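You operate a simulated robot arm through the tools that you are given. There is no shell and no other tool. Be economical: measure what you need, move in short steps, check, and stop when the job is done.

The job below is to be done with a simulated two-armed robot. You get a single attempt, and the scene is never put back.

## Task
On the ledge, fold the blue cloth in half, so that its two short edges meet.

Only the result counts: the job must be done as asked and must still hold three seconds after the hand-in. Knocking over, shifting, dropping, spilling or breaking anything else fails it. Flat cloth is picked up by pressing the open fingertips on it (5 to 10 N) and closing them slowly along it; thin cloth reads only 2 to 8 mm in the jaws.

## Robot
Two 7-joint arms with two-finger parallel grippers on one trunk, on a base that drives. Base frame: it is fixed to the floor where the robot stands at the start and does not move with it; the origin is under the middle of the robot, x ahead of it, y to its left, z up; the surface under the hand at the start is at about z = 800. Units: mm, rad, N and s.
The left shoulder is at the start at [80, 131, 947], the right one opposite. With the tool pointing down near the work surface each hand reaches from about 400 to 860 mm from the robot's upright axis, wherever it stands, measured 20 degrees to its own side. Places, roughly: ledge [400, -200, 800]. Payload 1.57 kg a hand.
The TCP of each hand is the grasp point between the finger pads, 30 mm short of the fingertips. In the tool frame z runs along the fingers and y along their closing line. Largest opening 110 mm; finger width 24, thickness 12; the body of the gripper, 48 by 112 mm, starts 78 mm behind the TCP.
Orientation is that of the tool frame in the base frame, as a unit quaternion [x, y, z, w]. With the fingers straight down and closing along the base's y, the tool's x points along the base's -x, its y along +y and its z along -z.

## Interface
- The arms move only by the tool step_arm. It takes "left_plan", "right_plan" or both (then of equal length, played together; a hand with none holds still); each is a list of rows, each a list of 3 entries, a list of its own where there are three numbers: the gripper command, from -1 (fully open) to 1 (shut), values between in proportion, then the shift along the tool's x, y, z in cm, then the turn, a rotation vector about the tool's x, y, z in rad. In form: [[claw, [dx, dy, dz], [ax, ay, az]], ...]. A call has 1 to 10 rows; each row is the pose to reach, as a shift and turn from the pose commanded when the call began, along the tool's axes at that moment. Each row takes 0.2 s and may step no farther than 50 mm and 0.15 rad from the row before; otherwise, or with a gripper value out of range, the whole call is refused. Where a pose cannot be reached the arm comes as near as it can. A force on the tool above 40 N (or 10 N above the force at the start of the call, whichever is more), or a blocked arm, ends the call early, and 0.2 s more pass. The fingers move at their own pace (about 108 mm/s each) and stop on an object; they squeeze with about 21 N. The grip force told is the motor's: it shows also when the fingers shut on nothing. Time passes only in rows, and 0.2 s behind the last, so rows that repeat a pose let the fingers close. The reply holds the time, the measured pose of the TCP, the force on the tool along the base axes, the opening and the grip force, in the units named above and with some noise, with the torque about the TCP (base axes, N m) and any sound that the robot's microphone picked up, and new pictures: "show" is both (left out), scene, wrist or none (wrist: the cameras of the hands that moved).
- Cameras (640 x 400 px; columns grow to the right, rows downward): "scene" is now at [-64.9, -11.8, 1394]; the picture's right is [-0.15, -0.99, 0.00], its down [-0.59, 0.09, -0.80] and it looks along [0.79, -0.12, -0.60] (base axes); focal length 258 px, centre (320, 200). "left" rides on the left gripper at [70, -16, -141] in its tool frame; the picture's right is [0.23, 0.97, 0.00], its down [-0.86, 0.20, -0.48] and it looks along [-0.47, 0.11, 0.88] (tool axes); focal length 222 px, centre (320, 200). "right" rides on the right gripper at [70, 16, -141] in its tool frame; the picture's right is [-0.23, 0.97, 0.00], its down [-0.86, -0.20, -0.48] and it looks along [-0.47, -0.11, 0.88] (tool axes); focal length 222 px, centre (320, 200). There is no depth. A picture from a camera that has moved, and an enlarged one, comes with that camera's place and axes in the base frame and with its lens. The place of the scene camera against the robot may be out by one fixed shift of up to 25 mm in any direction.
- steer(legs): drives the robot by 1 to 6 legs, each [ahead, left, turn to the left] in mm, mm and rad, along the robot's own axes; the way and the turn of a leg run together, so that a leg with both is an arc; at most 1500 mm and 3.142 rad a leg. The arms and the cameras ride along, it lands a little off, and it stops where it bumps. It gives what a move gives, and a new picture of the scene camera.
- pan_tilt(pan, tilt): turns the head with the scene camera to pan (to the left, within 1.902 rad either way) and tilt (down, from -0.506 to 1.204), counted from straight ahead of the robot. It gives what a move gives, and a new picture of the scene camera.
- close_up(camera, box): a new picture of the part [left, top, right, bottom] of that camera's present view, enlarged. The clock stands still meanwhile.
- hand_in(): hands the job in; it is judged then, once.

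Go step by step. Nothing tells you exact positions but the pictures and the camera data: compare them with the known pose of the tool, close in by small moves and look again before you grip or let go. The budget is 120 turns and 260 pictures, counting those below and the enlarged ones. Unless the task says otherwise, let go and move clear before handing in.

The tools are called as a command line: name --argument value ..., lists and objects as JSON in quotes. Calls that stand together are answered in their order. step_arm: Moves the arms, as the interface text tells. Its arguments: {"type":"object","properties":{"left_plan":{"type":"array","items":{"type":"array"}},"right_plan":{"type":"array","items":{"type":"array"}},"show":{"type":"string","enum":["both","scene","wrist","none"]}},"required":[]} The other tools are called the same way: steer (legs) drives the base; pan_tilt (pan, tilt) turns the head that bears the scene camera; close_up (camera, box) takes an enlarged picture of a part of a camera's view; hand_in () hands the job in.

At the start:

```text
clock: 0.0
left_ee_pos: [576.8, 216.0, 982.9]
left_tcp_rot: [0.0, 1.0, 0.0, 0.0]
left_wrist_force: [0.4, 0.0, -0.2]
left_wrist_torque: [0.02, -0.05, 0.01]
left_grip_width: 110.1
left_gripper_force: 0.1
right_ee_pos: [386.0, -197.3, 1127.7]
right_tcp_rot: [0.0, 1.0, 0.0, 0.0]
right_wrist_force: [0.4, 0.5, 0.0]
right_wrist_torque: [-0.01, 0.01, -0.03]
right_grip_width: 110.0
right_gripper_force: 0.1
robot x, y, heading: [0.2, 2.2, 0.002]
head pan, tilt: [-0.152, 0.639]
```

scene: 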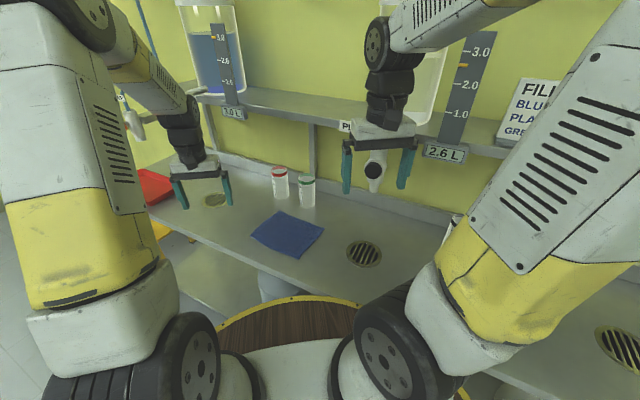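
right: 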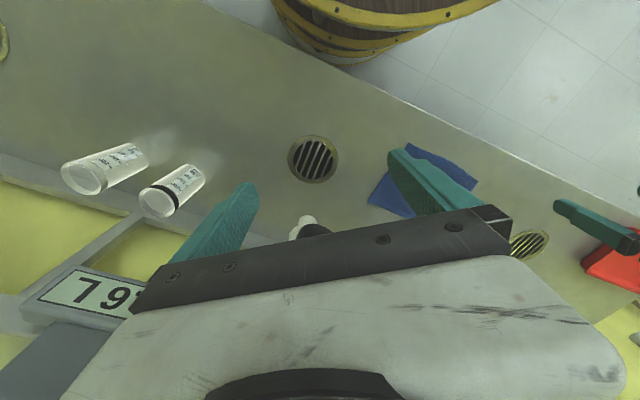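
left: 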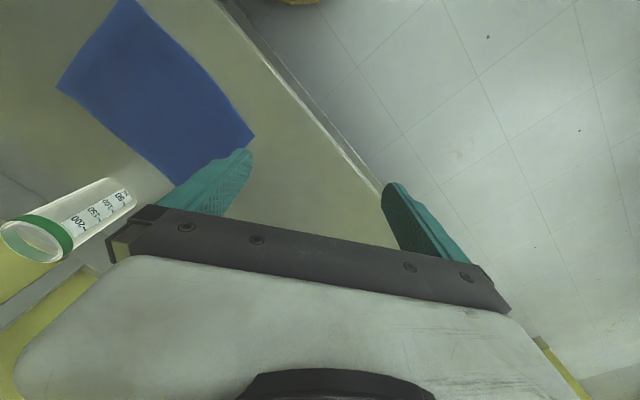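

I see the blue cloth on the metal ledge near [545, 5, 800], between a drain grate and two small cups. I'll take close-ups to measure its corners.

close_up --camera "scene" --box '[220, 160, 380, 260]'

close_up --camera "left" --box '[0, 0, 320, 200]'

```text
4.00 times, centred on (300, 210) of scene
camera zoom: at [-64.9, -11.8, 1394.0], right [-0.15, -0.99, 0.0], down [-0.59, 0.09, -0.8], along [0.79, -0.12, -0.6], focal length 1033 px, centre (400, 160)
```

zoom: 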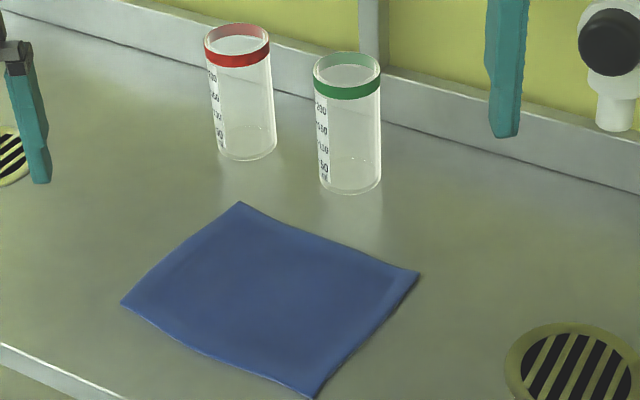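

```text
2.00 times, centred on (160, 100) of left
camera zoom: at [506.8, 199.1, 1124.7], right [-0.23, 0.97, 0.0], down [0.86, 0.2, 0.48], along [0.47, 0.11, -0.88], focal length 444 px, centre (640, 400)
```

zoom: 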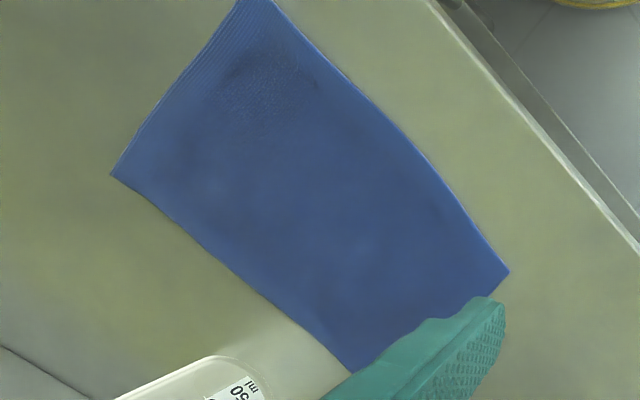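

The left camera puts the corners at about A(595,-133), B(483,-34), C(598,124) and D(708,11), so the cloth is roughly 190 x 150 mm and its short edges are AB and CD. I'll bring the left hand above C and the right above D, turned so they close along the cloth's long axis.

step_arm --left_plan '[[-1, [0, 0, 0], [0, 0, 0.07]], [-1, [0, 0, 0], [0, 0, 0.14]], [-1, [0, 0, 0], [0, 0, 0.21]], [-1, [0, 0, 0], [0, 0, 0.28]], [-1, [0, -1.5, 0], [0, 0, 0.35]], [-1, [-0.2, -3, 0], [0, 0, 0.42]], [-1, [-0.4, -5, 1], [0, 0, 0.49]], [-1, [-0.7, -7, 2], [0, 0, 0.56]], [-1, [-1, -8.5, 3], [0, 0, 0.63]], [-1, [-1.3, -9.8, 4], [0, 0, 0.69]]]' --right_plan '[[-1, [-3, 2, 2], [0, 0, 0.07]], [-1, [-6, 4, 4], [0, 0, 0.14]], [-1, [-9, 6, 6], [0, 0, 0.21]], [-1, [-12, 8, 8], [0, 0, 0.28]], [-1, [-15, 10, 10], [0, 0, 0.35]], [-1, [-18, 12, 12], [0, 0, 0.42]], [-1, [-21, 14, 14], [0, 0, 0.49]], [-1, [-24, 16, 16], [0, 0, 0.56]], [-1, [-27, 18, 17], [0, 0, 0.63]], [-1, [-30.4, 20, 18], [0, 0, 0.69]]]'

```text
clock: 0.6
left_ee_pos: [575.2, 215.0, 983.9]
left_tcp_rot: [0.061, 0.998, 0.001, 0.0]
left_wrist_force: [-0.1, 0.0, 0.1]
left_wrist_torque: [-0.02, -0.02, 0.02]
left_grip_width: 110.0
left_gripper_force: 0.0
right_ee_pos: [427.5, -173.4, 1091.0]
right_tcp_rot: [0.071, 0.997, -0.006, -0.013]
right_wrist_force: [-16.0, -4.2, 1.2]
right_wrist_torque: [-0.01, -0.44, -1.01]
right_grip_width: 109.9
right_gripper_force: 0.1
robot x, y, heading: [0.8, 0.2, -0.003]
head pan, tilt: [-0.152, 0.639]
stopped in row 2 (right hand): the force on the tool passed its limit at 85 N (the readings are from after the stop); the commanded pose is now the measured one
camera scene: at [-66.6, -12.4, 1393.9], right [-0.15, -0.99, 0.0], down [-0.59, 0.09, -0.8], along [0.79, -0.12, -0.6], focal length 258 px, centre (320, 200)
camera right: at [362.5, -145.4, 1233.9], right [0.36, 0.93, -0.02], down [0.83, -0.31, 0.46], along [0.42, -0.18, -0.89], focal length 222 px, centre (320, 200)
camera left: at [504.4, 206.5, 1125.0], right [-0.11, 0.99, 0.0], down [0.87, 0.09, 0.48], along [0.48, 0.05, -0.88], focal length 222 px, centre (320, 200)
```

scene: 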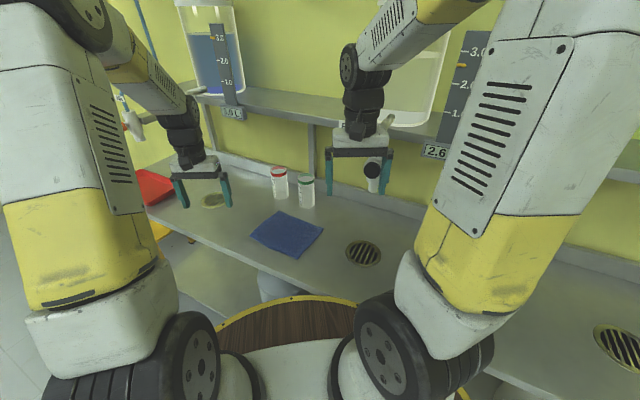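
right: 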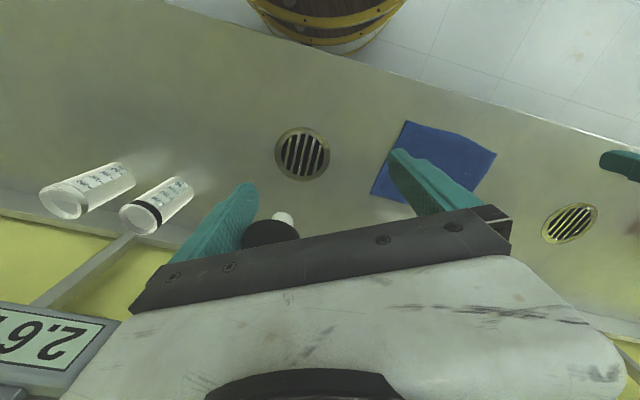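
left: 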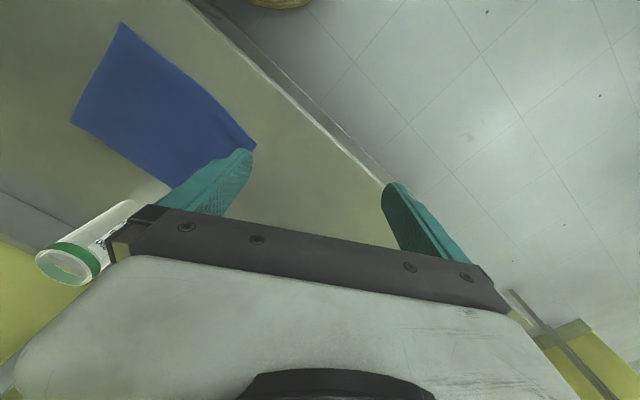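

The right hand met something at once, probably the tap or shelf in front of it. I'll back it off toward the robot and look at what is there.

step_arm --right_plan '[[-1, [2, 0, 0], [0, 0, 0]], [-1, [4, 0, 0], [0, 0, 0]], [-1, [6, 0, 0], [0, 0, 0]]]'

close_up --camera "scene" --box '[240, 0, 560, 200]'

```text
clock: 1.4
left_ee_pos: [577.2, 214.8, 983.9]
left_tcp_rot: [0.06, 0.998, 0.0, -0.001]
left_wrist_force: [0.8, -0.4, -0.8]
left_wrist_torque: [0.0, 0.02, 0.02]
left_grip_width: 110.0
left_gripper_force: 0.0
right_ee_pos: [371.2, -161.7, 1094.6]
right_tcp_rot: [0.07, 0.997, -0.006, -0.01]
right_wrist_force: [-0.1, -0.8, 0.2]
right_wrist_torque: [0.0, -0.01, -0.01]
right_grip_width: 109.9
right_gripper_force: 0.1
robot x, y, heading: [-1.1, 1.4, -0.006]
head pan, tilt: [-0.152, 0.639]
camera scene: at [-64.8, -11.9, 1394.0], right [-0.15, -0.99, 0.0], down [-0.59, 0.09, -0.8], along [0.79, -0.12, -0.6], focal length 258 px, centre (320, 200)
camera right: at [306.0, -135.4, 1236.6], right [0.36, 0.93, -0.02], down [0.83, -0.31, 0.47], along [0.43, -0.18, -0.88], focal length 222 px, centre (320, 200)
```

scene: 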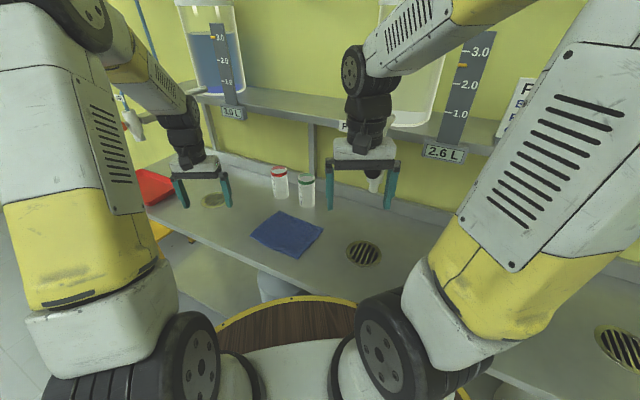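
right: 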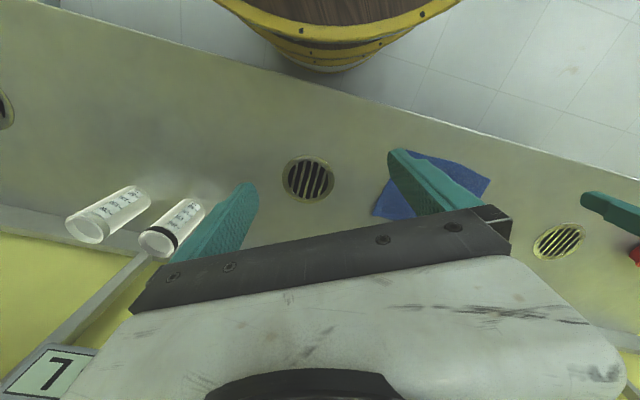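

```text
2.00 times, centred on (400, 100) of scene
camera zoom: at [-64.8, -11.9, 1394.0], right [-0.15, -0.99, 0.0], down [-0.59, 0.09, -0.8], along [0.79, -0.12, -0.6], focal length 517 px, centre (160, 400)
```

zoom: 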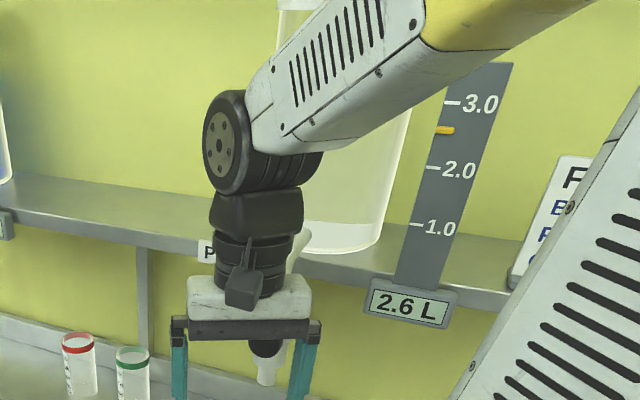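

The tap of the clear tank sticks out to about [450, -222, 1085], and that is what the finger touched. The shelf lies roughly above the cloth's far side at z about 1150. I'll take the right hand left and down first, keeping it on the robot side of the shelf.

step_arm --right_plan '[[-1, [0, 3.5, 1], [0, 0, 0]], [-1, [0, 7, 2], [0, 0, 0.06]], [-1, [-2, 9.5, 4], [0, 0, 0.12]], [-1, [-4.5, 11.5, 6], [0, 0, 0.18]], [-1, [-7, 13.5, 8], [0, 0, 0.24]], [-1, [-9.5, 15.5, 10], [0, 0, 0.3]], [-1, [-12, 17, 12], [0, 0, 0.36]], [-1, [-14, 18, 13.5], [0, 0, 0.42]], [-1, [-16, 19, 13.5], [0, 0, 0.48]], [-1, [-18.5, 19.8, 13.5], [0, 0, 0.55]]]'

```text
clock: 3.6
left_ee_pos: [577.8, 214.1, 983.3]
left_tcp_rot: [0.061, 0.998, 0.0, 0.0]
left_wrist_force: [-0.8, 0.2, 0.6]
left_wrist_torque: [0.03, -0.06, 0.0]
left_grip_width: 110.1
left_gripper_force: 0.0
right_ee_pos: [579.9, 7.4, 951.2]
right_tcp_rot: [0.338, 0.941, -0.008, -0.008]
right_wrist_force: [-0.2, -0.6, 0.6]
right_wrist_torque: [0.0, -0.01, 0.0]
right_grip_width: 109.9
right_gripper_force: 0.1
robot x, y, heading: [3.0, -1.6, -0.001]
head pan, tilt: [-0.152, 0.639]
camera scene: at [-65.3, -12.0, 1394.0], right [-0.15, -0.99, 0.0], down [-0.59, 0.09, -0.8], along [0.79, -0.12, -0.6], focal length 258 px, centre (320, 200)
camera right: at [537.3, 65.6, 1093.8], right [0.8, 0.61, -0.02], down [0.54, -0.69, 0.47], along [0.27, -0.39, -0.88], focal length 222 px, centre (320, 200)
```

scene: 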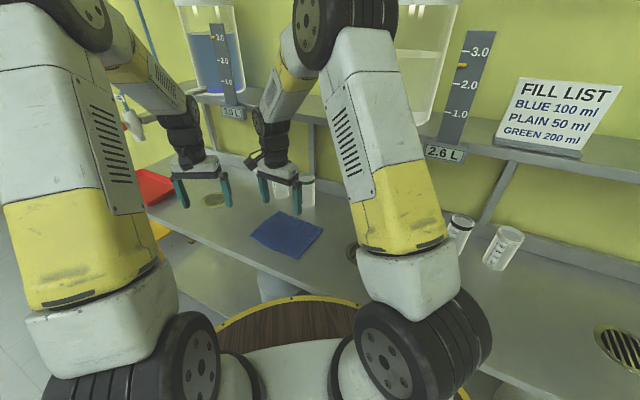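
right: 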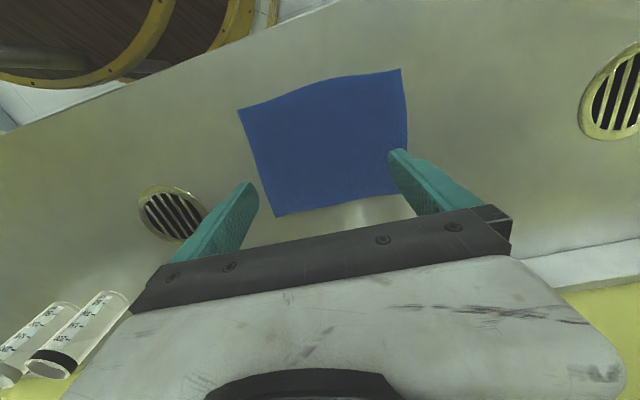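

I now have a good view of the whole cloth: A≈(591,-133), B≈(474,-28), C≈(598,127), D≈(712,16). Next I'll lean the right wrist toward the robot to keep it clear of the shelf and bring that hand over D.

step_arm --right_plan '[[-1, [0, 0, 1.5], [0, -0.05, 0]], [-1, [0, 0, 3], [0, -0.1, 0]], [-1, [0, 0.5, 4.5], [0, -0.15, 0]], [-1, [-1, 1.5, 6], [0, -0.2, 0]], [-1, [-2.5, 3, 6], [0, -0.25, 0]], [-1, [-4, 4.5, 6], [0, -0.25, 0]], [-1, [-5.5, 6, 6], [0, -0.25, 0]], [-1, [-7, 7, 6], [0, -0.25, 0]], [-1, [-8, 8.3, 6], [0, -0.25, 0]]]'

```text
clock: 5.6
left_ee_pos: [576.4, 213.9, 984.1]
left_tcp_rot: [0.059, 0.998, 0.0, 0.0]
left_wrist_force: [-0.8, 0.6, 0.7]
left_wrist_torque: [0.0, 0.04, 0.01]
left_grip_width: 110.0
left_gripper_force: 0.0
right_ee_pos: [693.2, 21.9, 888.4]
right_tcp_rot: [0.334, 0.935, -0.05, 0.11]
right_wrist_force: [-0.1, -0.4, 0.4]
right_wrist_torque: [0.0, -0.01, 0.01]
right_grip_width: 109.9
right_gripper_force: 0.0
robot x, y, heading: [0.8, -1.0, -0.004]
head pan, tilt: [-0.152, 0.639]
camera scene: at [-65.2, -11.9, 1394.0], right [-0.15, -0.99, 0.0], down [-0.59, 0.09, -0.8], along [0.79, -0.12, -0.6], focal length 258 px, centre (320, 200)
camera right: at [624.4, 101.4, 1009.3], right [0.79, 0.61, 0.03], down [0.44, -0.6, 0.67], along [0.43, -0.52, -0.74], focal length 222 px, centre (320, 200)
```

scene: 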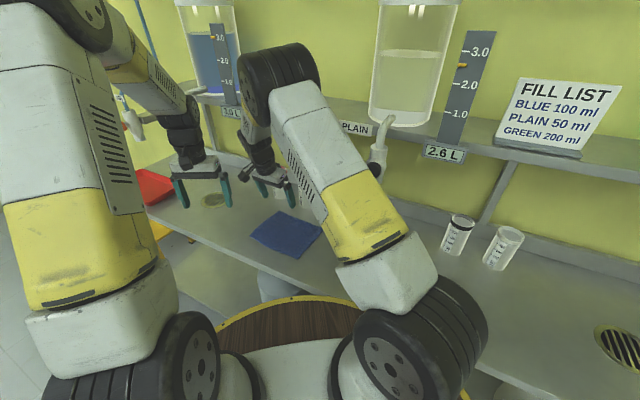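
right: 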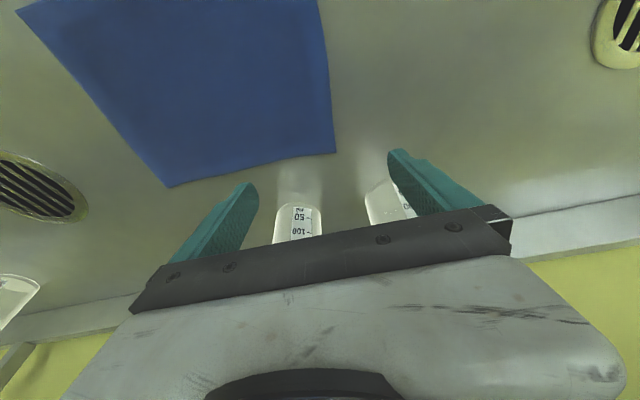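

D reads (717,18) and A (590,-134) from this closer view, matching the earlier estimate. Now I'll bring the left hand above C with the same yaw, kept a little outward at first.

step_arm --left_plan '[[-1, [0, 0, 0.5], [0, 0, 0.06]], [-1, [0, -0.5, 1], [0, 0, 0.12]], [-1, [0, -1, 2], [0, 0, 0.18]], [-1, [0, -2, 3], [0, 0, 0.24]], [-1, [0, -3, 4], [0, 0, 0.3]], [-1, [-0.1, -4, 5], [0, 0, 0.36]], [-1, [-0.2, -5, 6], [0, 0, 0.42]], [-1, [-0.3, -6, 7], [0, 0, 0.48]], [-1, [-0.3, -7.2, 8], [0, 0, 0.53]], [-1, [-0.3, -8.5, 8.4], [0, 0, 0.57]]]'

step_arm --left_plan '[[-1, [0, 0, 0], [0, -0.05, 0]], [-1, [0, 0, 0], [0, -0.1, 0]], [-1, [0, 0, 0], [0, -0.15, 0]], [-1, [0, 0, 0], [0, -0.2, 0]], [-1, [0, 0, 0], [0, -0.25, 0]]]'

```text
clock: 7.8
left_ee_pos: [569.1, 139.3, 899.6]
left_tcp_rot: [0.329, 0.944, 0.002, -0.003]
left_wrist_force: [-0.5, -0.1, -0.1]
left_wrist_torque: [-0.01, -0.14, -0.01]
left_grip_width: 109.8
left_gripper_force: 0.1
right_ee_pos: [693.1, 14.2, 887.9]
right_tcp_rot: [0.337, 0.933, -0.055, 0.111]
right_wrist_force: [0.3, -0.8, 0.0]
right_wrist_torque: [0.01, 0.15, -0.04]
right_grip_width: 109.8
right_gripper_force: 0.0
robot x, y, heading: [-0.6, 3.5, -0.006]
head pan, tilt: [-0.152, 0.639]
stopped in row 10 (right hand): the force on the tool passed its limit at 45 N (the readings are from after the stop); the commanded pose is now the measured one
camera scene: at [-65.1, -11.7, 1394.0], right [-0.15, -0.99, 0.0], down [-0.59, 0.09, -0.8], along [0.79, -0.12, -0.6], focal length 258 px, centre (320, 200)
camera left: at [504.1, 169.1, 1040.6], right [0.43, 0.9, 0.0], down [0.8, -0.38, 0.47], along [0.43, -0.2, -0.88], focal length 222 px, centre (320, 200)
```

scene: 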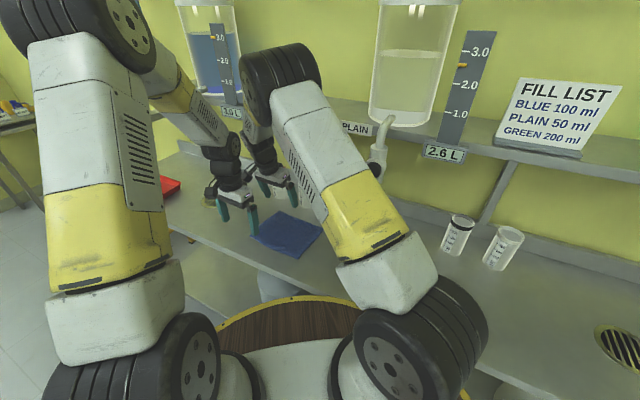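
left: 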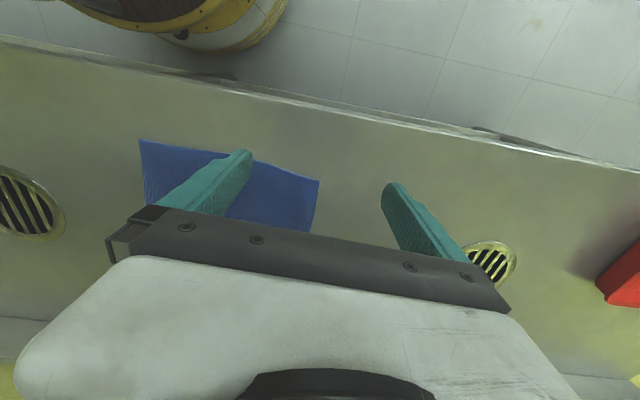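

```text
clock: 9.0
left_ee_pos: [567.9, 138.3, 900.4]
left_tcp_rot: [0.327, 0.937, -0.039, 0.114]
left_wrist_force: [1.3, -1.0, -0.1]
left_wrist_torque: [0.02, 0.01, 0.02]
left_grip_width: 110.4
left_gripper_force: 0.1
right_ee_pos: [694.0, 13.8, 887.1]
right_tcp_rot: [0.337, 0.933, -0.054, 0.112]
right_wrist_force: [-0.2, -0.4, 0.3]
right_wrist_torque: [0.01, 0.0, -0.02]
right_grip_width: 110.1
right_gripper_force: 0.1
robot x, y, heading: [0.5, 0.8, -0.002]
head pan, tilt: [-0.152, 0.639]
camera scene: at [-65.0, -12.0, 1394.0], right [-0.15, -0.99, 0.0], down [-0.59, 0.09, -0.8], along [0.79, -0.12, -0.6], focal length 258 px, centre (320, 200)
camera left: at [478.7, 189.4, 1019.8], right [0.43, 0.9, -0.05], down [0.68, -0.29, 0.67], along [0.59, -0.33, -0.74], focal length 222 px, centre (320, 200)
```

scene: 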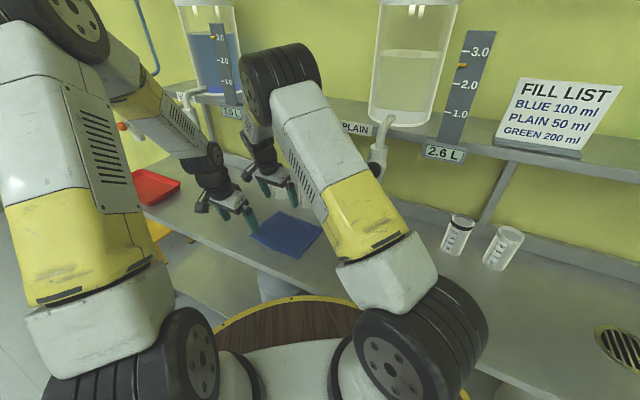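
left: 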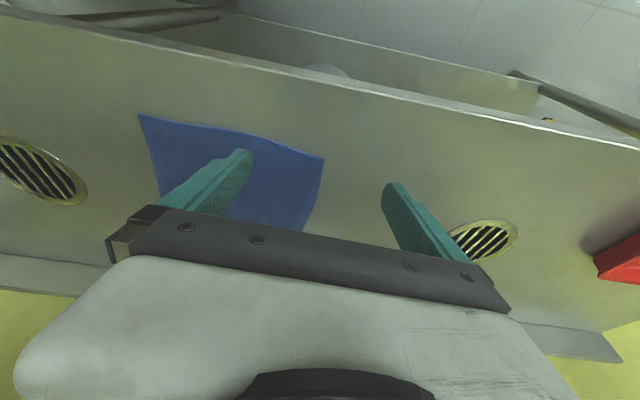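

The forearms touched lightly: the right hand's camera points at the left hand. I'll turn the right hand to yaw 0 so that its camera faces the robot, part-close its fingers and lean it a little more away from the shelf.

step_arm --right_plan '[[-0.5, [0, 0, 0], [-0.034, 0, -0.134]], [0, [0, 0, 0], [-0.068, 0, -0.268]], [0.3, [0, 0, 0], [-0.102, 0, -0.401]], [0.3, [0, 0, 0], [-0.136, 0, -0.535]], [0.3, [0, 0, 0], [-0.17, 0, -0.669]]]' --show "wrist"

step_arm --right_plan '[[0.3, [0, 0, 0], [0, -0.05, 0]], [0.3, [0, 0, 0], [0, -0.1, 0]]]'

```text
clock: 10.2
left_ee_pos: [568.1, 138.2, 899.6]
left_tcp_rot: [0.326, 0.937, -0.039, 0.115]
left_wrist_force: [0.6, 0.7, 0.2]
left_wrist_torque: [-0.01, 0.01, 0.04]
left_grip_width: 110.2
left_gripper_force: 0.1
right_ee_pos: [694.6, 12.8, 887.3]
right_tcp_rot: [0.0, 0.993, -0.011, 0.115]
right_wrist_force: [0.7, 0.3, -0.1]
right_wrist_torque: [-0.03, -0.01, 0.0]
right_grip_width: 38.5
right_gripper_force: 0.0
robot x, y, heading: [-0.8, -1.9, -0.0]
head pan, tilt: [-0.152, 0.639]
camera right: at [592.8, 32.4, 1009.4], right [0.22, 0.97, 0.03], down [0.72, -0.19, 0.66], along [0.65, -0.13, -0.75], focal length 222 px, centre (320, 200)
```

right: 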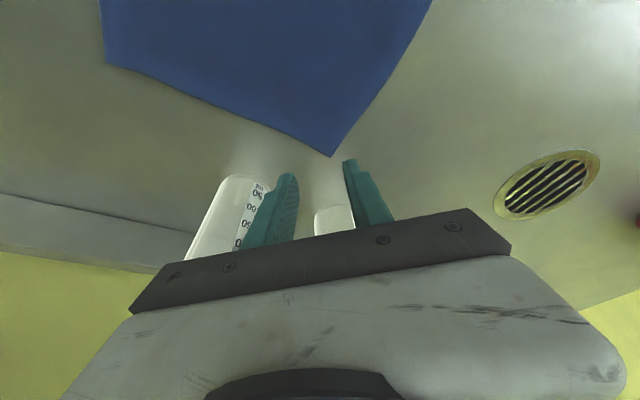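

```text
clock: 10.8
left_ee_pos: [568.9, 139.3, 900.3]
left_tcp_rot: [0.328, 0.937, -0.039, 0.114]
left_wrist_force: [-0.2, -0.2, -0.1]
left_wrist_torque: [0.01, -0.01, -0.02]
left_grip_width: 110.0
left_gripper_force: 0.0
right_ee_pos: [694.8, 11.7, 887.2]
right_tcp_rot: [0.002, 0.986, -0.01, 0.164]
right_wrist_force: [0.0, -1.1, 0.6]
right_wrist_torque: [0.01, 0.0, 0.0]
right_grip_width: 38.6
right_gripper_force: 0.0
robot x, y, heading: [-1.2, 1.5, -0.001]
head pan, tilt: [-0.152, 0.639]
camera scene: at [-65.0, -12.0, 1394.0], right [-0.15, -0.99, 0.0], down [-0.59, 0.09, -0.8], along [0.79, -0.12, -0.6], focal length 258 px, centre (320, 200)
camera right: at [581.2, 31.5, 999.2], right [0.22, 0.97, 0.05], down [0.65, -0.19, 0.73], along [0.73, -0.13, -0.68], focal length 222 px, centre (320, 200)
```

scene: 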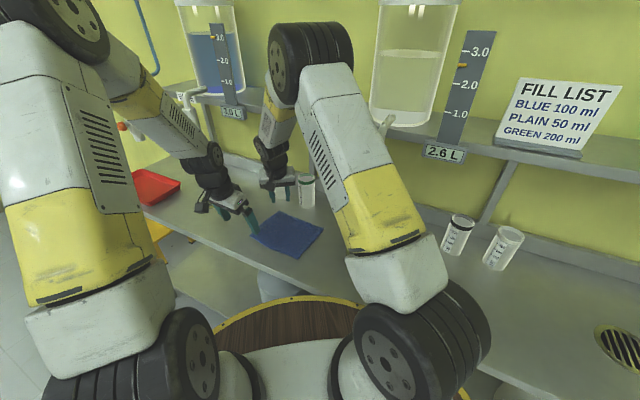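
right: 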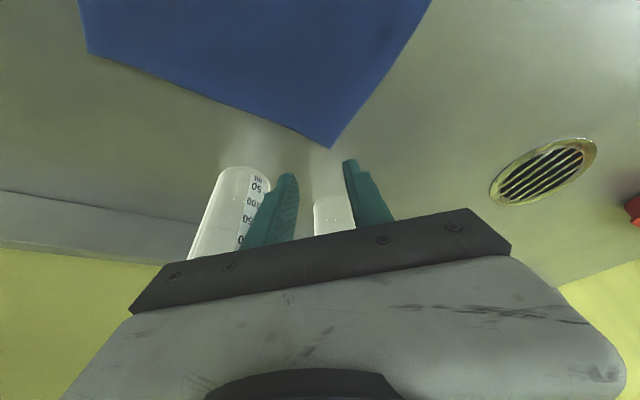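

D is at (717,21) and C at (598,124). I'll now bring the left hand in above its grip point and centre the right hand, both just above the cloth.

step_arm --left_plan '[[0, [0, 0, 1.0], [0, 0, 0]], [0.4, [-0.5, -0.2, 2.2], [0, 0, 0]], [0.564, [-1, -0.4, 3.1], [0, 0, 0]], [0.564, [-1.6, -0.6, 4], [0, 0, 0]], [0.564, [-2.2, -0.7, 4.5], [0, 0, 0]], [0.564, [-2.8, -0.8, 4.8], [0, 0, 0]]]' --right_plan '[[0.564, [0.4, 0.4, 0.6], [0, 0, 0]], [0.564, [0.8, 0.85, 1], [0, 0, 0]], [0.564, [1.2, 0.85, 1.4], [0, 0, 0]], [0.564, [1.6, 0.85, 1.8], [0, 0, 0]], [0.564, [1.8, 0.85, 2.3], [0, 0, 0]], [0.564, [1.8, 0.85, 2.7], [0, 0, 0]]]'

```text
clock: 12.2
left_ee_pos: [592.5, 108.2, 858.8]
left_tcp_rot: [0.327, 0.937, -0.039, 0.115]
left_wrist_force: [0.3, 0.8, 0.4]
left_wrist_torque: [0.02, 0.01, -0.02]
left_grip_width: 24.0
left_gripper_force: 0.1
right_ee_pos: [686.6, 20.7, 856.1]
right_tcp_rot: [0.001, 0.986, -0.01, 0.164]
right_wrist_force: [-0.6, -0.7, -0.7]
right_wrist_torque: [-0.01, -0.01, 0.01]
right_grip_width: 24.0
right_gripper_force: 0.1
robot x, y, heading: [1.3, 1.9, -0.003]
head pan, tilt: [-0.152, 0.639]
camera scene: at [-65.2, -11.8, 1394.0], right [-0.15, -0.99, 0.0], down [-0.59, 0.09, -0.8], along [0.79, -0.12, -0.6], focal length 258 px, centre (320, 200)
camera right: at [572.6, 40.4, 967.5], right [0.22, 0.97, 0.05], down [0.65, -0.19, 0.73], along [0.72, -0.13, -0.68], focal length 222 px, centre (320, 200)
camera left: at [502.9, 158.5, 978.9], right [0.43, 0.9, -0.05], down [0.68, -0.29, 0.67], along [0.59, -0.33, -0.74], focal length 222 px, centre (320, 200)
```

scene: 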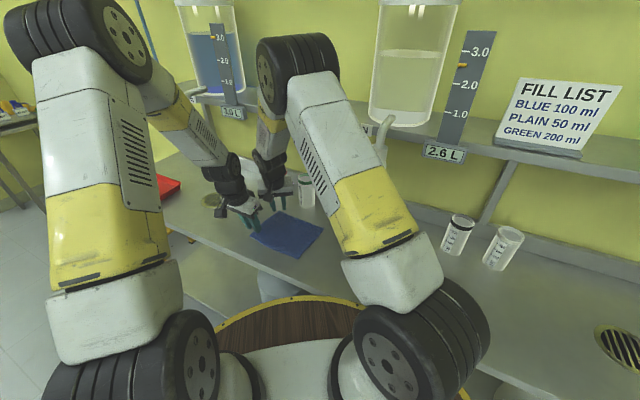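
right: 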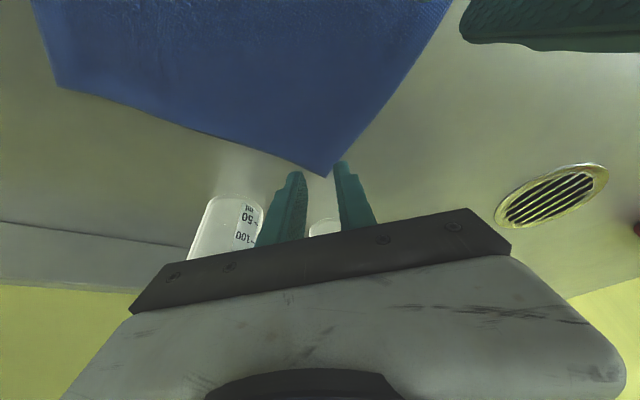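
left: 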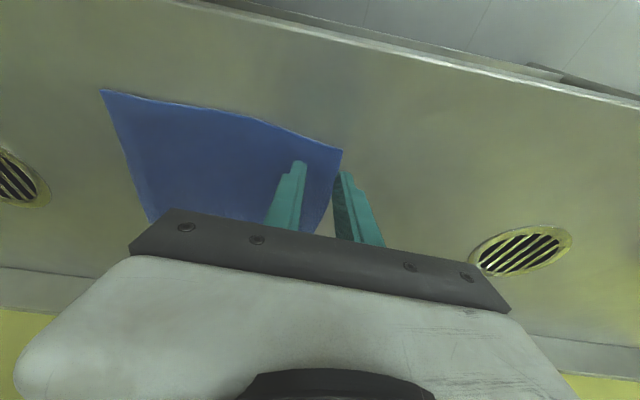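

Both fingertips are centred over the grip points, about 30 mm up. I'll lower to just above contact and read the forces.

step_arm --left_plan '[[0.564, [0.19, 0, 0.78], [0, 0, 0]], [0.564, [0.38, 0, 1.56], [0, 0, 0]], [0.564, [0.57, 0, 2.33], [0, 0, 0]], [0.564, [0.62, 0, 2.52], [0, 0, 0]]]' --right_plan '[[0.564, [0.23, 0, 0.66], [0, 0, 0]], [0.564, [0.45, 0, 1.33], [0, 0, 0]], [0.564, [0.68, 0, 1.99], [0, 0, 0]], [0.564, [0.74, 0, 2.18], [0, 0, 0]]]' --show "wrist"

```text
clock: 13.2
left_ee_pos: [592.6, 108.3, 835.2]
left_tcp_rot: [0.326, 0.937, -0.039, 0.117]
left_wrist_force: [0.8, -0.3, 9.1]
left_wrist_torque: [-0.08, 0.07, 0.01]
left_grip_width: 24.0
left_gripper_force: 0.1
right_ee_pos: [687.2, 21.7, 834.0]
right_tcp_rot: [0.001, 0.986, -0.01, 0.165]
right_wrist_force: [0.0, 0.4, 13.2]
right_wrist_torque: [0.13, 0.01, 0.0]
right_grip_width: 24.1
right_gripper_force: 0.0
robot x, y, heading: [-1.1, -1.8, -0.002]
head pan, tilt: [-0.152, 0.639]
camera right: at [573.2, 40.7, 945.7], right [0.22, 0.97, 0.06], down [0.65, -0.19, 0.74], along [0.73, -0.13, -0.68], focal length 222 px, centre (320, 200)
camera left: at [503.0, 159.0, 954.5], right [0.43, 0.9, -0.05], down [0.68, -0.29, 0.67], along [0.59, -0.33, -0.74], focal length 222 px, centre (320, 200)
```

right: 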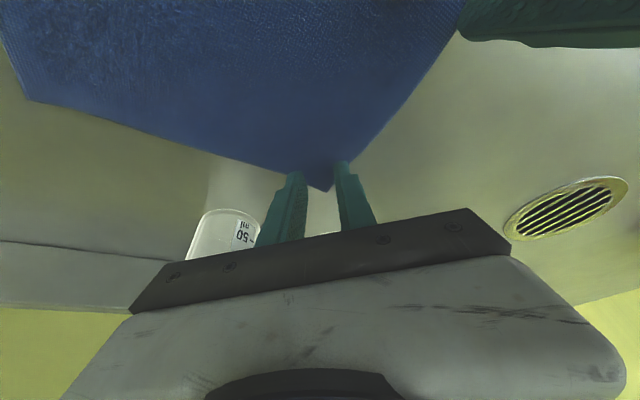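
left: 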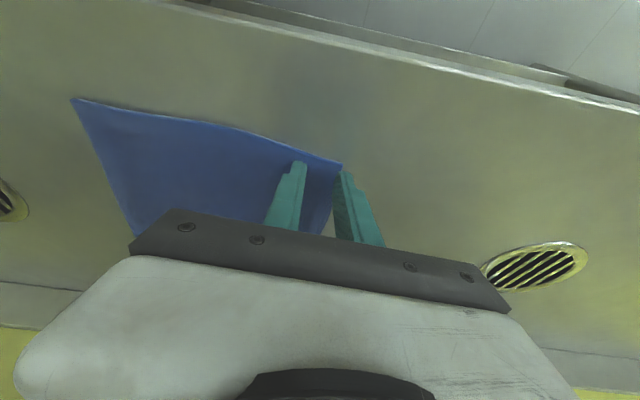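

Both hands press at about 10 N, so I'll close slowly along the cloth.

step_arm --left_plan '[[0.61, [0, 0, 0], [0, 0, 0]], [0.65, [0, 0, 0], [0, 0, 0]], [0.69, [0, 0, 0], [0, 0, 0]], [0.73, [0, 0, 0], [0, 0, 0]], [0.77, [0, 0, 0], [0, 0, 0]], [0.81, [0, 0, 0], [0, 0, 0]], [0.85, [0, 0, 0], [0, 0, 0]], [0.89, [0, 0, 0], [0, 0, 0]], [0.94, [0, 0, 0], [0, 0, 0]], [1, [0, 0, 0], [0, 0, 0]]]' --right_plan '[[0.61, [0, 0, -0.05], [0, 0, 0]], [0.65, [0, 0, -0.1], [0, 0, 0]], [0.69, [0, 0, -0.1], [0, 0, 0]], [0.73, [0, 0, -0.1], [0, 0, 0]], [0.77, [0, 0, -0.1], [0, 0, 0]], [0.81, [0, 0, -0.1], [0, 0, 0]], [0.85, [0, 0, -0.1], [0, 0, 0]], [0.89, [0, 0, -0.1], [0, 0, 0]], [0.94, [0, 0, -0.1], [0, 0, 0]], [1, [0, 0, -0.1], [0, 0, 0]]]' --show "wrist"

```text
clock: 15.4
left_ee_pos: [593.4, 107.6, 833.5]
left_tcp_rot: [0.327, 0.937, -0.04, 0.115]
left_wrist_force: [1.4, -3.5, 19.8]
left_wrist_torque: [-0.13, 0.02, 0.03]
left_grip_width: 3.7
left_gripper_force: 21.2
right_ee_pos: [686.2, 21.1, 836.0]
right_tcp_rot: [0.001, 0.986, -0.011, 0.165]
right_wrist_force: [-0.4, 2.5, 11.2]
right_wrist_torque: [0.07, 0.04, 0.0]
right_grip_width: 0.1
right_gripper_force: 20.7
robot x, y, heading: [-1.9, 2.6, -0.003]
head pan, tilt: [-0.152, 0.639]
camera right: at [572.5, 39.9, 946.1], right [0.22, 0.97, 0.05], down [0.65, -0.19, 0.73], along [0.73, -0.13, -0.68], focal length 222 px, centre (320, 200)
camera left: at [502.4, 158.9, 954.3], right [0.43, 0.9, -0.05], down [0.68, -0.29, 0.67], along [0.59, -0.33, -0.74], focal length 222 px, centre (320, 200)
```

right: 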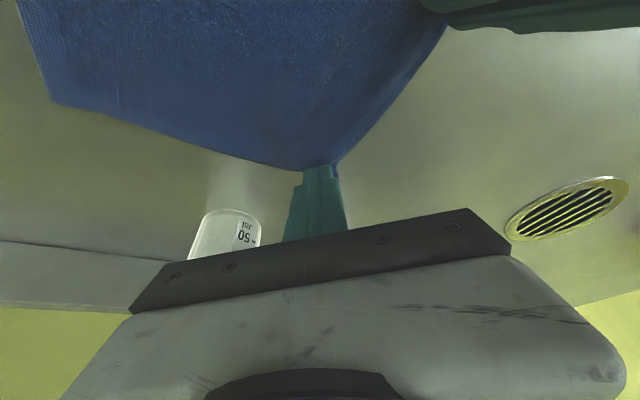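
left: 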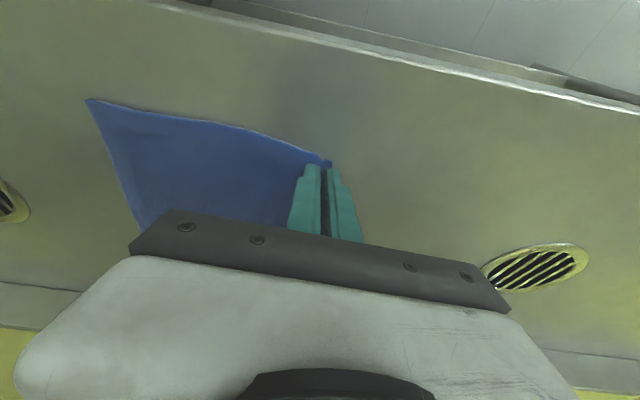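

The left hand has cloth (3.7 mm) but the right shut on nothing (0.1 mm). I'll look closely at the right tips.

close_up --camera "right" --box '[240, 110, 400, 210]'

close_up --camera "left" --box '[240, 110, 400, 210]'

```text
4.00 times, centred on (320, 160) of right
camera zoom: at [572.5, 39.9, 946.1], right [0.22, 0.97, 0.05], down [0.65, -0.19, 0.73], along [0.73, -0.13, -0.68], focal length 888 px, centre (320, 360)
```

zoom: 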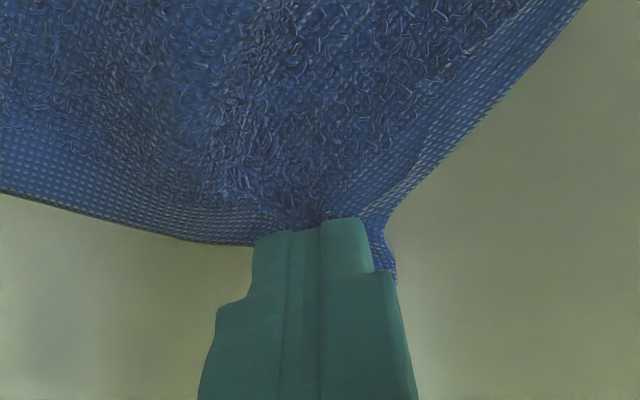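

```text
4.00 times, centred on (320, 160) of left
camera zoom: at [502.4, 158.9, 954.3], right [0.43, 0.9, -0.05], down [0.68, -0.29, 0.67], along [0.59, -0.33, -0.74], focal length 888 px, centre (320, 360)
```

zoom: 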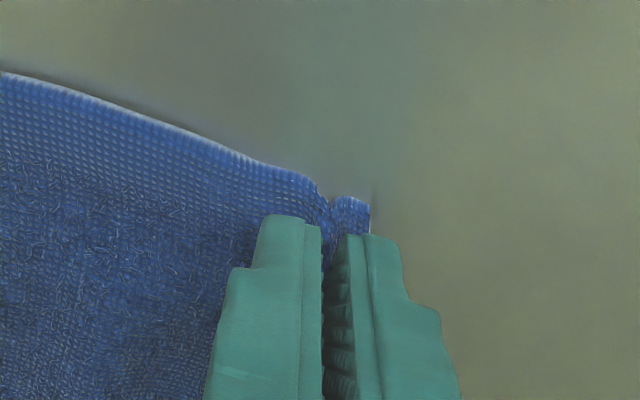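

The left pinch is good. The right pads passed over the cloth, probably because the fingers lean too much. I'll open the right, rise a little, straighten the lean and look again.

step_arm --left_plan '[[1, [-0.02, 0, -0.1], [0, 0, 0]], [1, [-0.04, 0, -0.15], [0, 0, 0]], [1, [-0.04, 0, -0.15], [0, 0, 0]], [1, [-0.04, 0, -0.15], [0, 0, 0]]]' --right_plan '[[0.564, [0, 0, 0], [0, 0, 0]], [0.564, [-0.4, 0, -1.2], [0, 0, 0]], [0.564, [-0.6, 0, -1.2], [0, 0.08, 0]], [0.564, [-0.8, 0, -1.2], [0, 0.17, 0]]]' --show "wrist"

close_up --camera "right" --box '[240, 110, 400, 210]'

```text
clock: 16.4
left_ee_pos: [593.6, 109.2, 836.1]
left_tcp_rot: [0.327, 0.937, -0.039, 0.115]
left_wrist_force: [0.3, 0.8, 0.3]
left_wrist_torque: [0.0, 0.0, 0.01]
left_grip_width: 3.1
left_gripper_force: 21.2
right_ee_pos: [689.0, 19.6, 848.4]
right_tcp_rot: [0.003, 0.997, -0.011, 0.08]
right_wrist_force: [-1.0, 0.3, 0.5]
right_wrist_torque: [0.01, -0.01, 0.01]
right_grip_width: 24.3
right_gripper_force: 0.1
robot x, y, heading: [3.6, 0.9, -0.005]
head pan, tilt: [-0.152, 0.639]
camera right: at [596.3, 39.9, 976.5], right [0.23, 0.97, 0.02], down [0.77, -0.19, 0.61], along [0.6, -0.13, -0.79], focal length 222 px, centre (320, 200)
camera left: at [503.2, 159.4, 956.6], right [0.43, 0.9, -0.05], down [0.68, -0.29, 0.67], along [0.59, -0.33, -0.74], focal length 222 px, centre (320, 200)
```

right: 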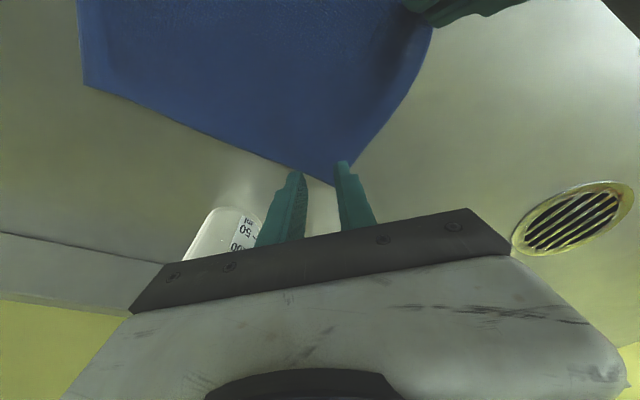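
left: 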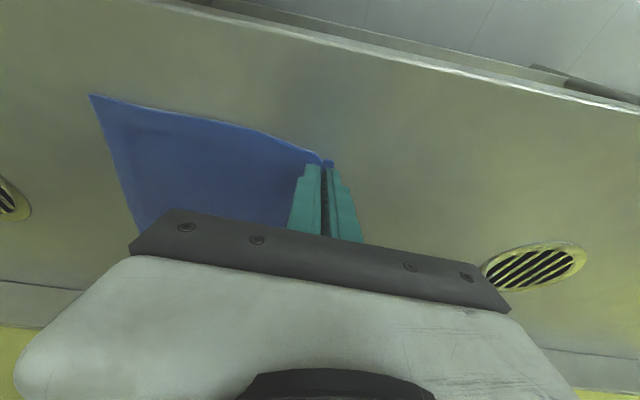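

```text
4.00 times, centred on (320, 160) of right
camera zoom: at [596.3, 39.9, 976.5], right [0.23, 0.97, 0.02], down [0.77, -0.19, 0.61], along [0.6, -0.13, -0.79], focal length 888 px, centre (320, 360)
```

zoom: 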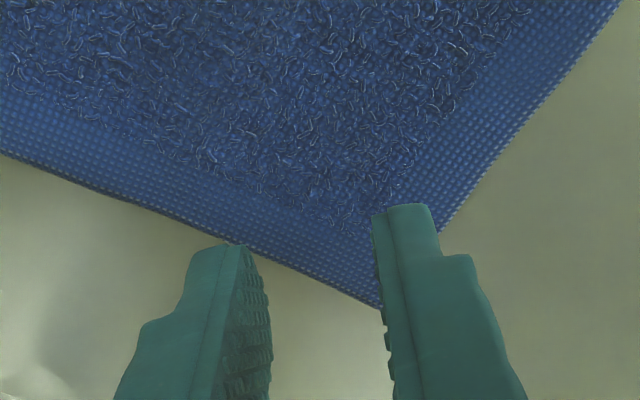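

The corner D now sits at (718,28), a bit left of the right tips. I'll recentre and press again with a straighter hand.

step_arm --right_plan '[[0.564, [-0.3, 0.75, 0], [0, 0, 0]], [0.564, [-0.2, 0.75, 0.7], [0, 0, 0]], [0.564, [-0.1, 0.75, 1.35], [0, 0, 0]], [0.564, [-0.07, 0.75, 1.55], [0, 0, 0]]]' --show "wrist"

close_up --camera "right" --box '[240, 110, 400, 210]'

```text
clock: 17.4
left_ee_pos: [593.6, 109.3, 836.2]
left_tcp_rot: [0.327, 0.937, -0.039, 0.115]
left_wrist_force: [-0.5, 0.3, -0.8]
left_wrist_torque: [0.02, 0.0, -0.01]
left_grip_width: 3.4
left_gripper_force: 21.3
right_ee_pos: [691.5, 27.5, 834.4]
right_tcp_rot: [0.002, 0.997, -0.01, 0.081]
right_wrist_force: [-0.5, -0.7, 9.8]
right_wrist_torque: [0.07, 0.1, 0.02]
right_grip_width: 23.9
right_gripper_force: 0.1
robot x, y, heading: [-0.9, 1.0, 0.002]
head pan, tilt: [-0.152, 0.639]
camera right: at [599.1, 47.3, 962.8], right [0.23, 0.97, 0.02], down [0.77, -0.19, 0.61], along [0.6, -0.13, -0.79], focal length 222 px, centre (320, 200)
```

right: 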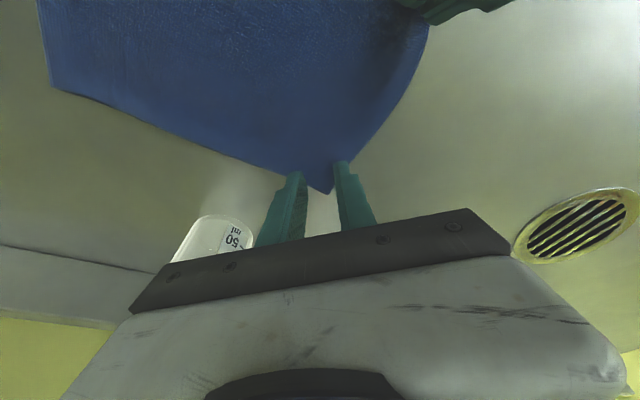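

```text
4.00 times, centred on (320, 160) of right
camera zoom: at [599.1, 47.3, 962.8], right [0.23, 0.97, 0.02], down [0.77, -0.19, 0.61], along [0.6, -0.13, -0.79], focal length 888 px, centre (320, 360)
```

zoom: 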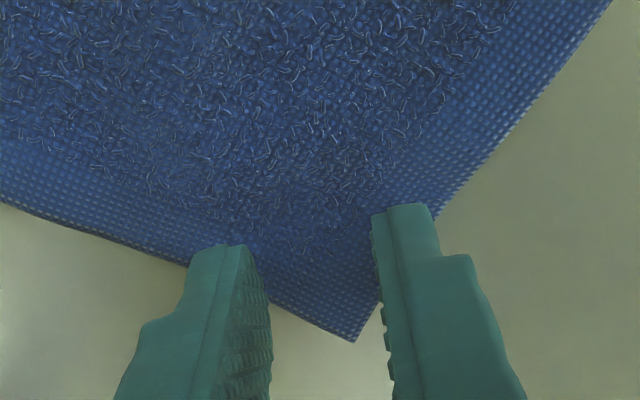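

Both right fingers are on the cloth with the corner between them at about 10 N. I'll close slowly while holding the press.

step_arm --right_plan '[[0.6, [0, 0, 0.05], [0, 0, 0]], [0.64, [0, 0, 0.05], [0, 0, 0]], [0.68, [0, 0, 0.05], [0, 0, 0]], [0.72, [0, 0, 0.05], [0, 0, 0]], [0.76, [0, 0, 0.05], [0, 0, 0]], [0.8, [0, 0, 0.05], [0, 0, 0]], [0.84, [0, 0, 0.05], [0, 0, 0]], [0.88, [0, 0, 0.05], [0, 0, 0]], [0.94, [0, 0, 0.05], [0, 0, 0]], [1, [0, 0, 0.05], [0, 0, 0]]]' --show "none"

close_up --camera "right" --box '[240, 110, 400, 210]'

```text
clock: 19.6
left_ee_pos: [593.0, 107.7, 838.5]
left_tcp_rot: [0.327, 0.937, -0.04, 0.115]
left_wrist_force: [1.7, -1.7, 0.3]
left_wrist_torque: [-0.06, -0.04, 0.02]
left_grip_width: 3.4
left_gripper_force: 21.0
right_ee_pos: [692.1, 27.0, 833.8]
right_tcp_rot: [0.002, 0.997, -0.009, 0.081]
right_wrist_force: [-1.4, 2.7, 31.4]
right_wrist_torque: [0.11, 0.19, -0.02]
right_grip_width: 0.0
right_gripper_force: 21.0
robot x, y, heading: [-5.1, 1.4, -0.003]
head pan, tilt: [-0.152, 0.639]
```

```text
4.00 times, centred on (320, 160) of right
camera zoom: at [599.2, 47.0, 962.2], right [0.23, 0.97, 0.02], down [0.77, -0.19, 0.61], along [0.6, -0.13, -0.79], focal length 888 px, centre (320, 360)
```

zoom: 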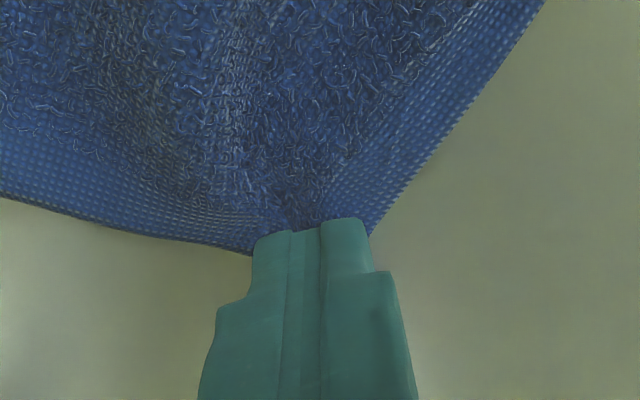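

It closed on nothing again. The leaning tips only touch with their robot-side corner, well inside the cloth where it won't buckle. I'll reopen, rise and shift about 14 mm outward so that contact falls at the cloth corner.

step_arm --right_plan '[[0.6, [0, 0, -0.1], [0, 0, 0]], [0.564, [-0.16, 0, -1.0], [0, 0, 0]], [0.564, [-0.9, 0, -0.9], [0, 0, 0]], [0.564, [-1.5, 0, -0.7], [0, 0, 0]]]' --show "none"

close_up --camera "right" --box '[240, 60, 400, 160]'

```text
clock: 20.6
left_ee_pos: [593.5, 108.6, 837.2]
left_tcp_rot: [0.326, 0.937, -0.039, 0.115]
left_wrist_force: [0.2, 0.3, 0.8]
left_wrist_torque: [-0.01, 0.0, 0.01]
left_grip_width: 3.2
left_gripper_force: 20.6
right_ee_pos: [706.5, 27.4, 840.3]
right_tcp_rot: [0.001, 0.997, -0.01, 0.079]
right_wrist_force: [-0.1, -0.1, 0.3]
right_wrist_torque: [-0.03, 0.02, -0.02]
right_grip_width: 23.9
right_gripper_force: 0.1
robot x, y, heading: [-1.4, -2.4, -0.004]
head pan, tilt: [-0.152, 0.639]
```

```text
4.00 times, centred on (320, 110) of right
camera zoom: at [613.7, 47.0, 969.7], right [0.23, 0.97, 0.02], down [0.77, -0.19, 0.61], along [0.6, -0.13, -0.79], focal length 888 px, centre (320, 560)
```

zoom: 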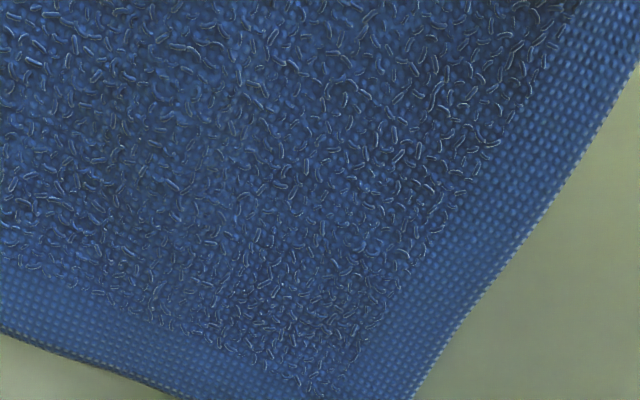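

close_up --camera "right" --box '[240, 110, 400, 210]'

```text
4.00 times, centred on (320, 160) of right
camera zoom: at [613.7, 47.0, 969.7], right [0.23, 0.97, 0.02], down [0.77, -0.19, 0.61], along [0.6, -0.13, -0.79], focal length 888 px, centre (320, 360)
```

zoom: 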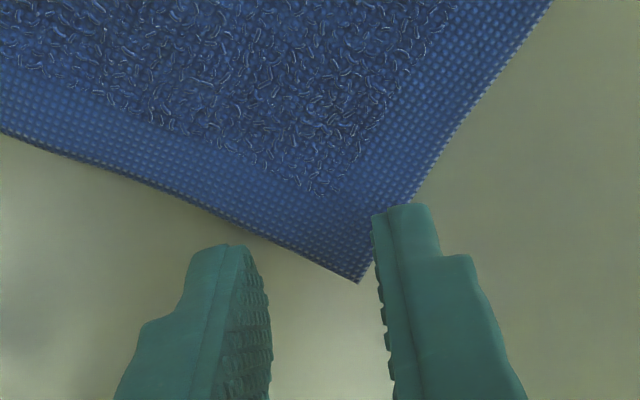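

The corner is now at (723,33). I'll shift slightly, press again and close slowly.

step_arm --right_plan '[[0.564, [-0.2, 0.4, 0], [0, 0, 0]], [0.564, [-0.1, 0.4, 0.5], [0, 0, 0]], [0.564, [-0.1, 0.4, 0.68], [0, 0, 0]], [0.564, [-0.1, 0.4, 0.72], [0, 0, 0]]]' --show "none"

close_up --camera "right" --box '[240, 110, 400, 210]'

```text
clock: 21.6
left_ee_pos: [593.9, 108.0, 835.9]
left_tcp_rot: [0.327, 0.937, -0.039, 0.115]
left_wrist_force: [0.4, -0.2, 0.3]
left_wrist_torque: [0.01, 0.02, -0.05]
left_grip_width: 3.5
left_gripper_force: 20.9
right_ee_pos: [706.9, 32.3, 834.7]
right_tcp_rot: [0.001, 0.997, -0.01, 0.08]
right_wrist_force: [-0.6, -0.9, 1.1]
right_wrist_torque: [0.03, -0.03, -0.02]
right_grip_width: 23.8
right_gripper_force: 0.0
robot x, y, heading: [-2.6, -0.2, 0.001]
head pan, tilt: [-0.152, 0.639]
```

```text
4.00 times, centred on (320, 160) of right
camera zoom: at [615.3, 51.8, 963.4], right [0.23, 0.97, 0.02], down [0.77, -0.19, 0.61], along [0.6, -0.13, -0.79], focal length 888 px, centre (320, 360)
```

zoom: 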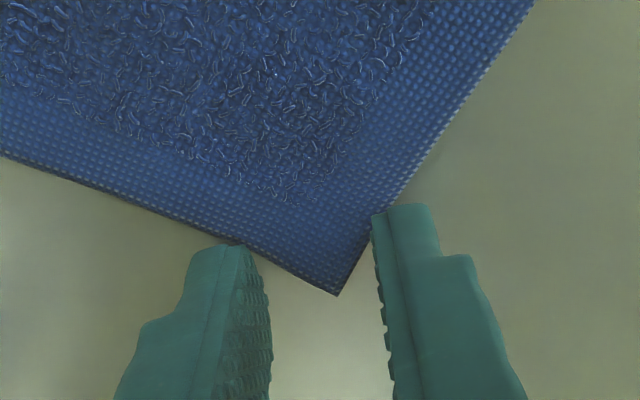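

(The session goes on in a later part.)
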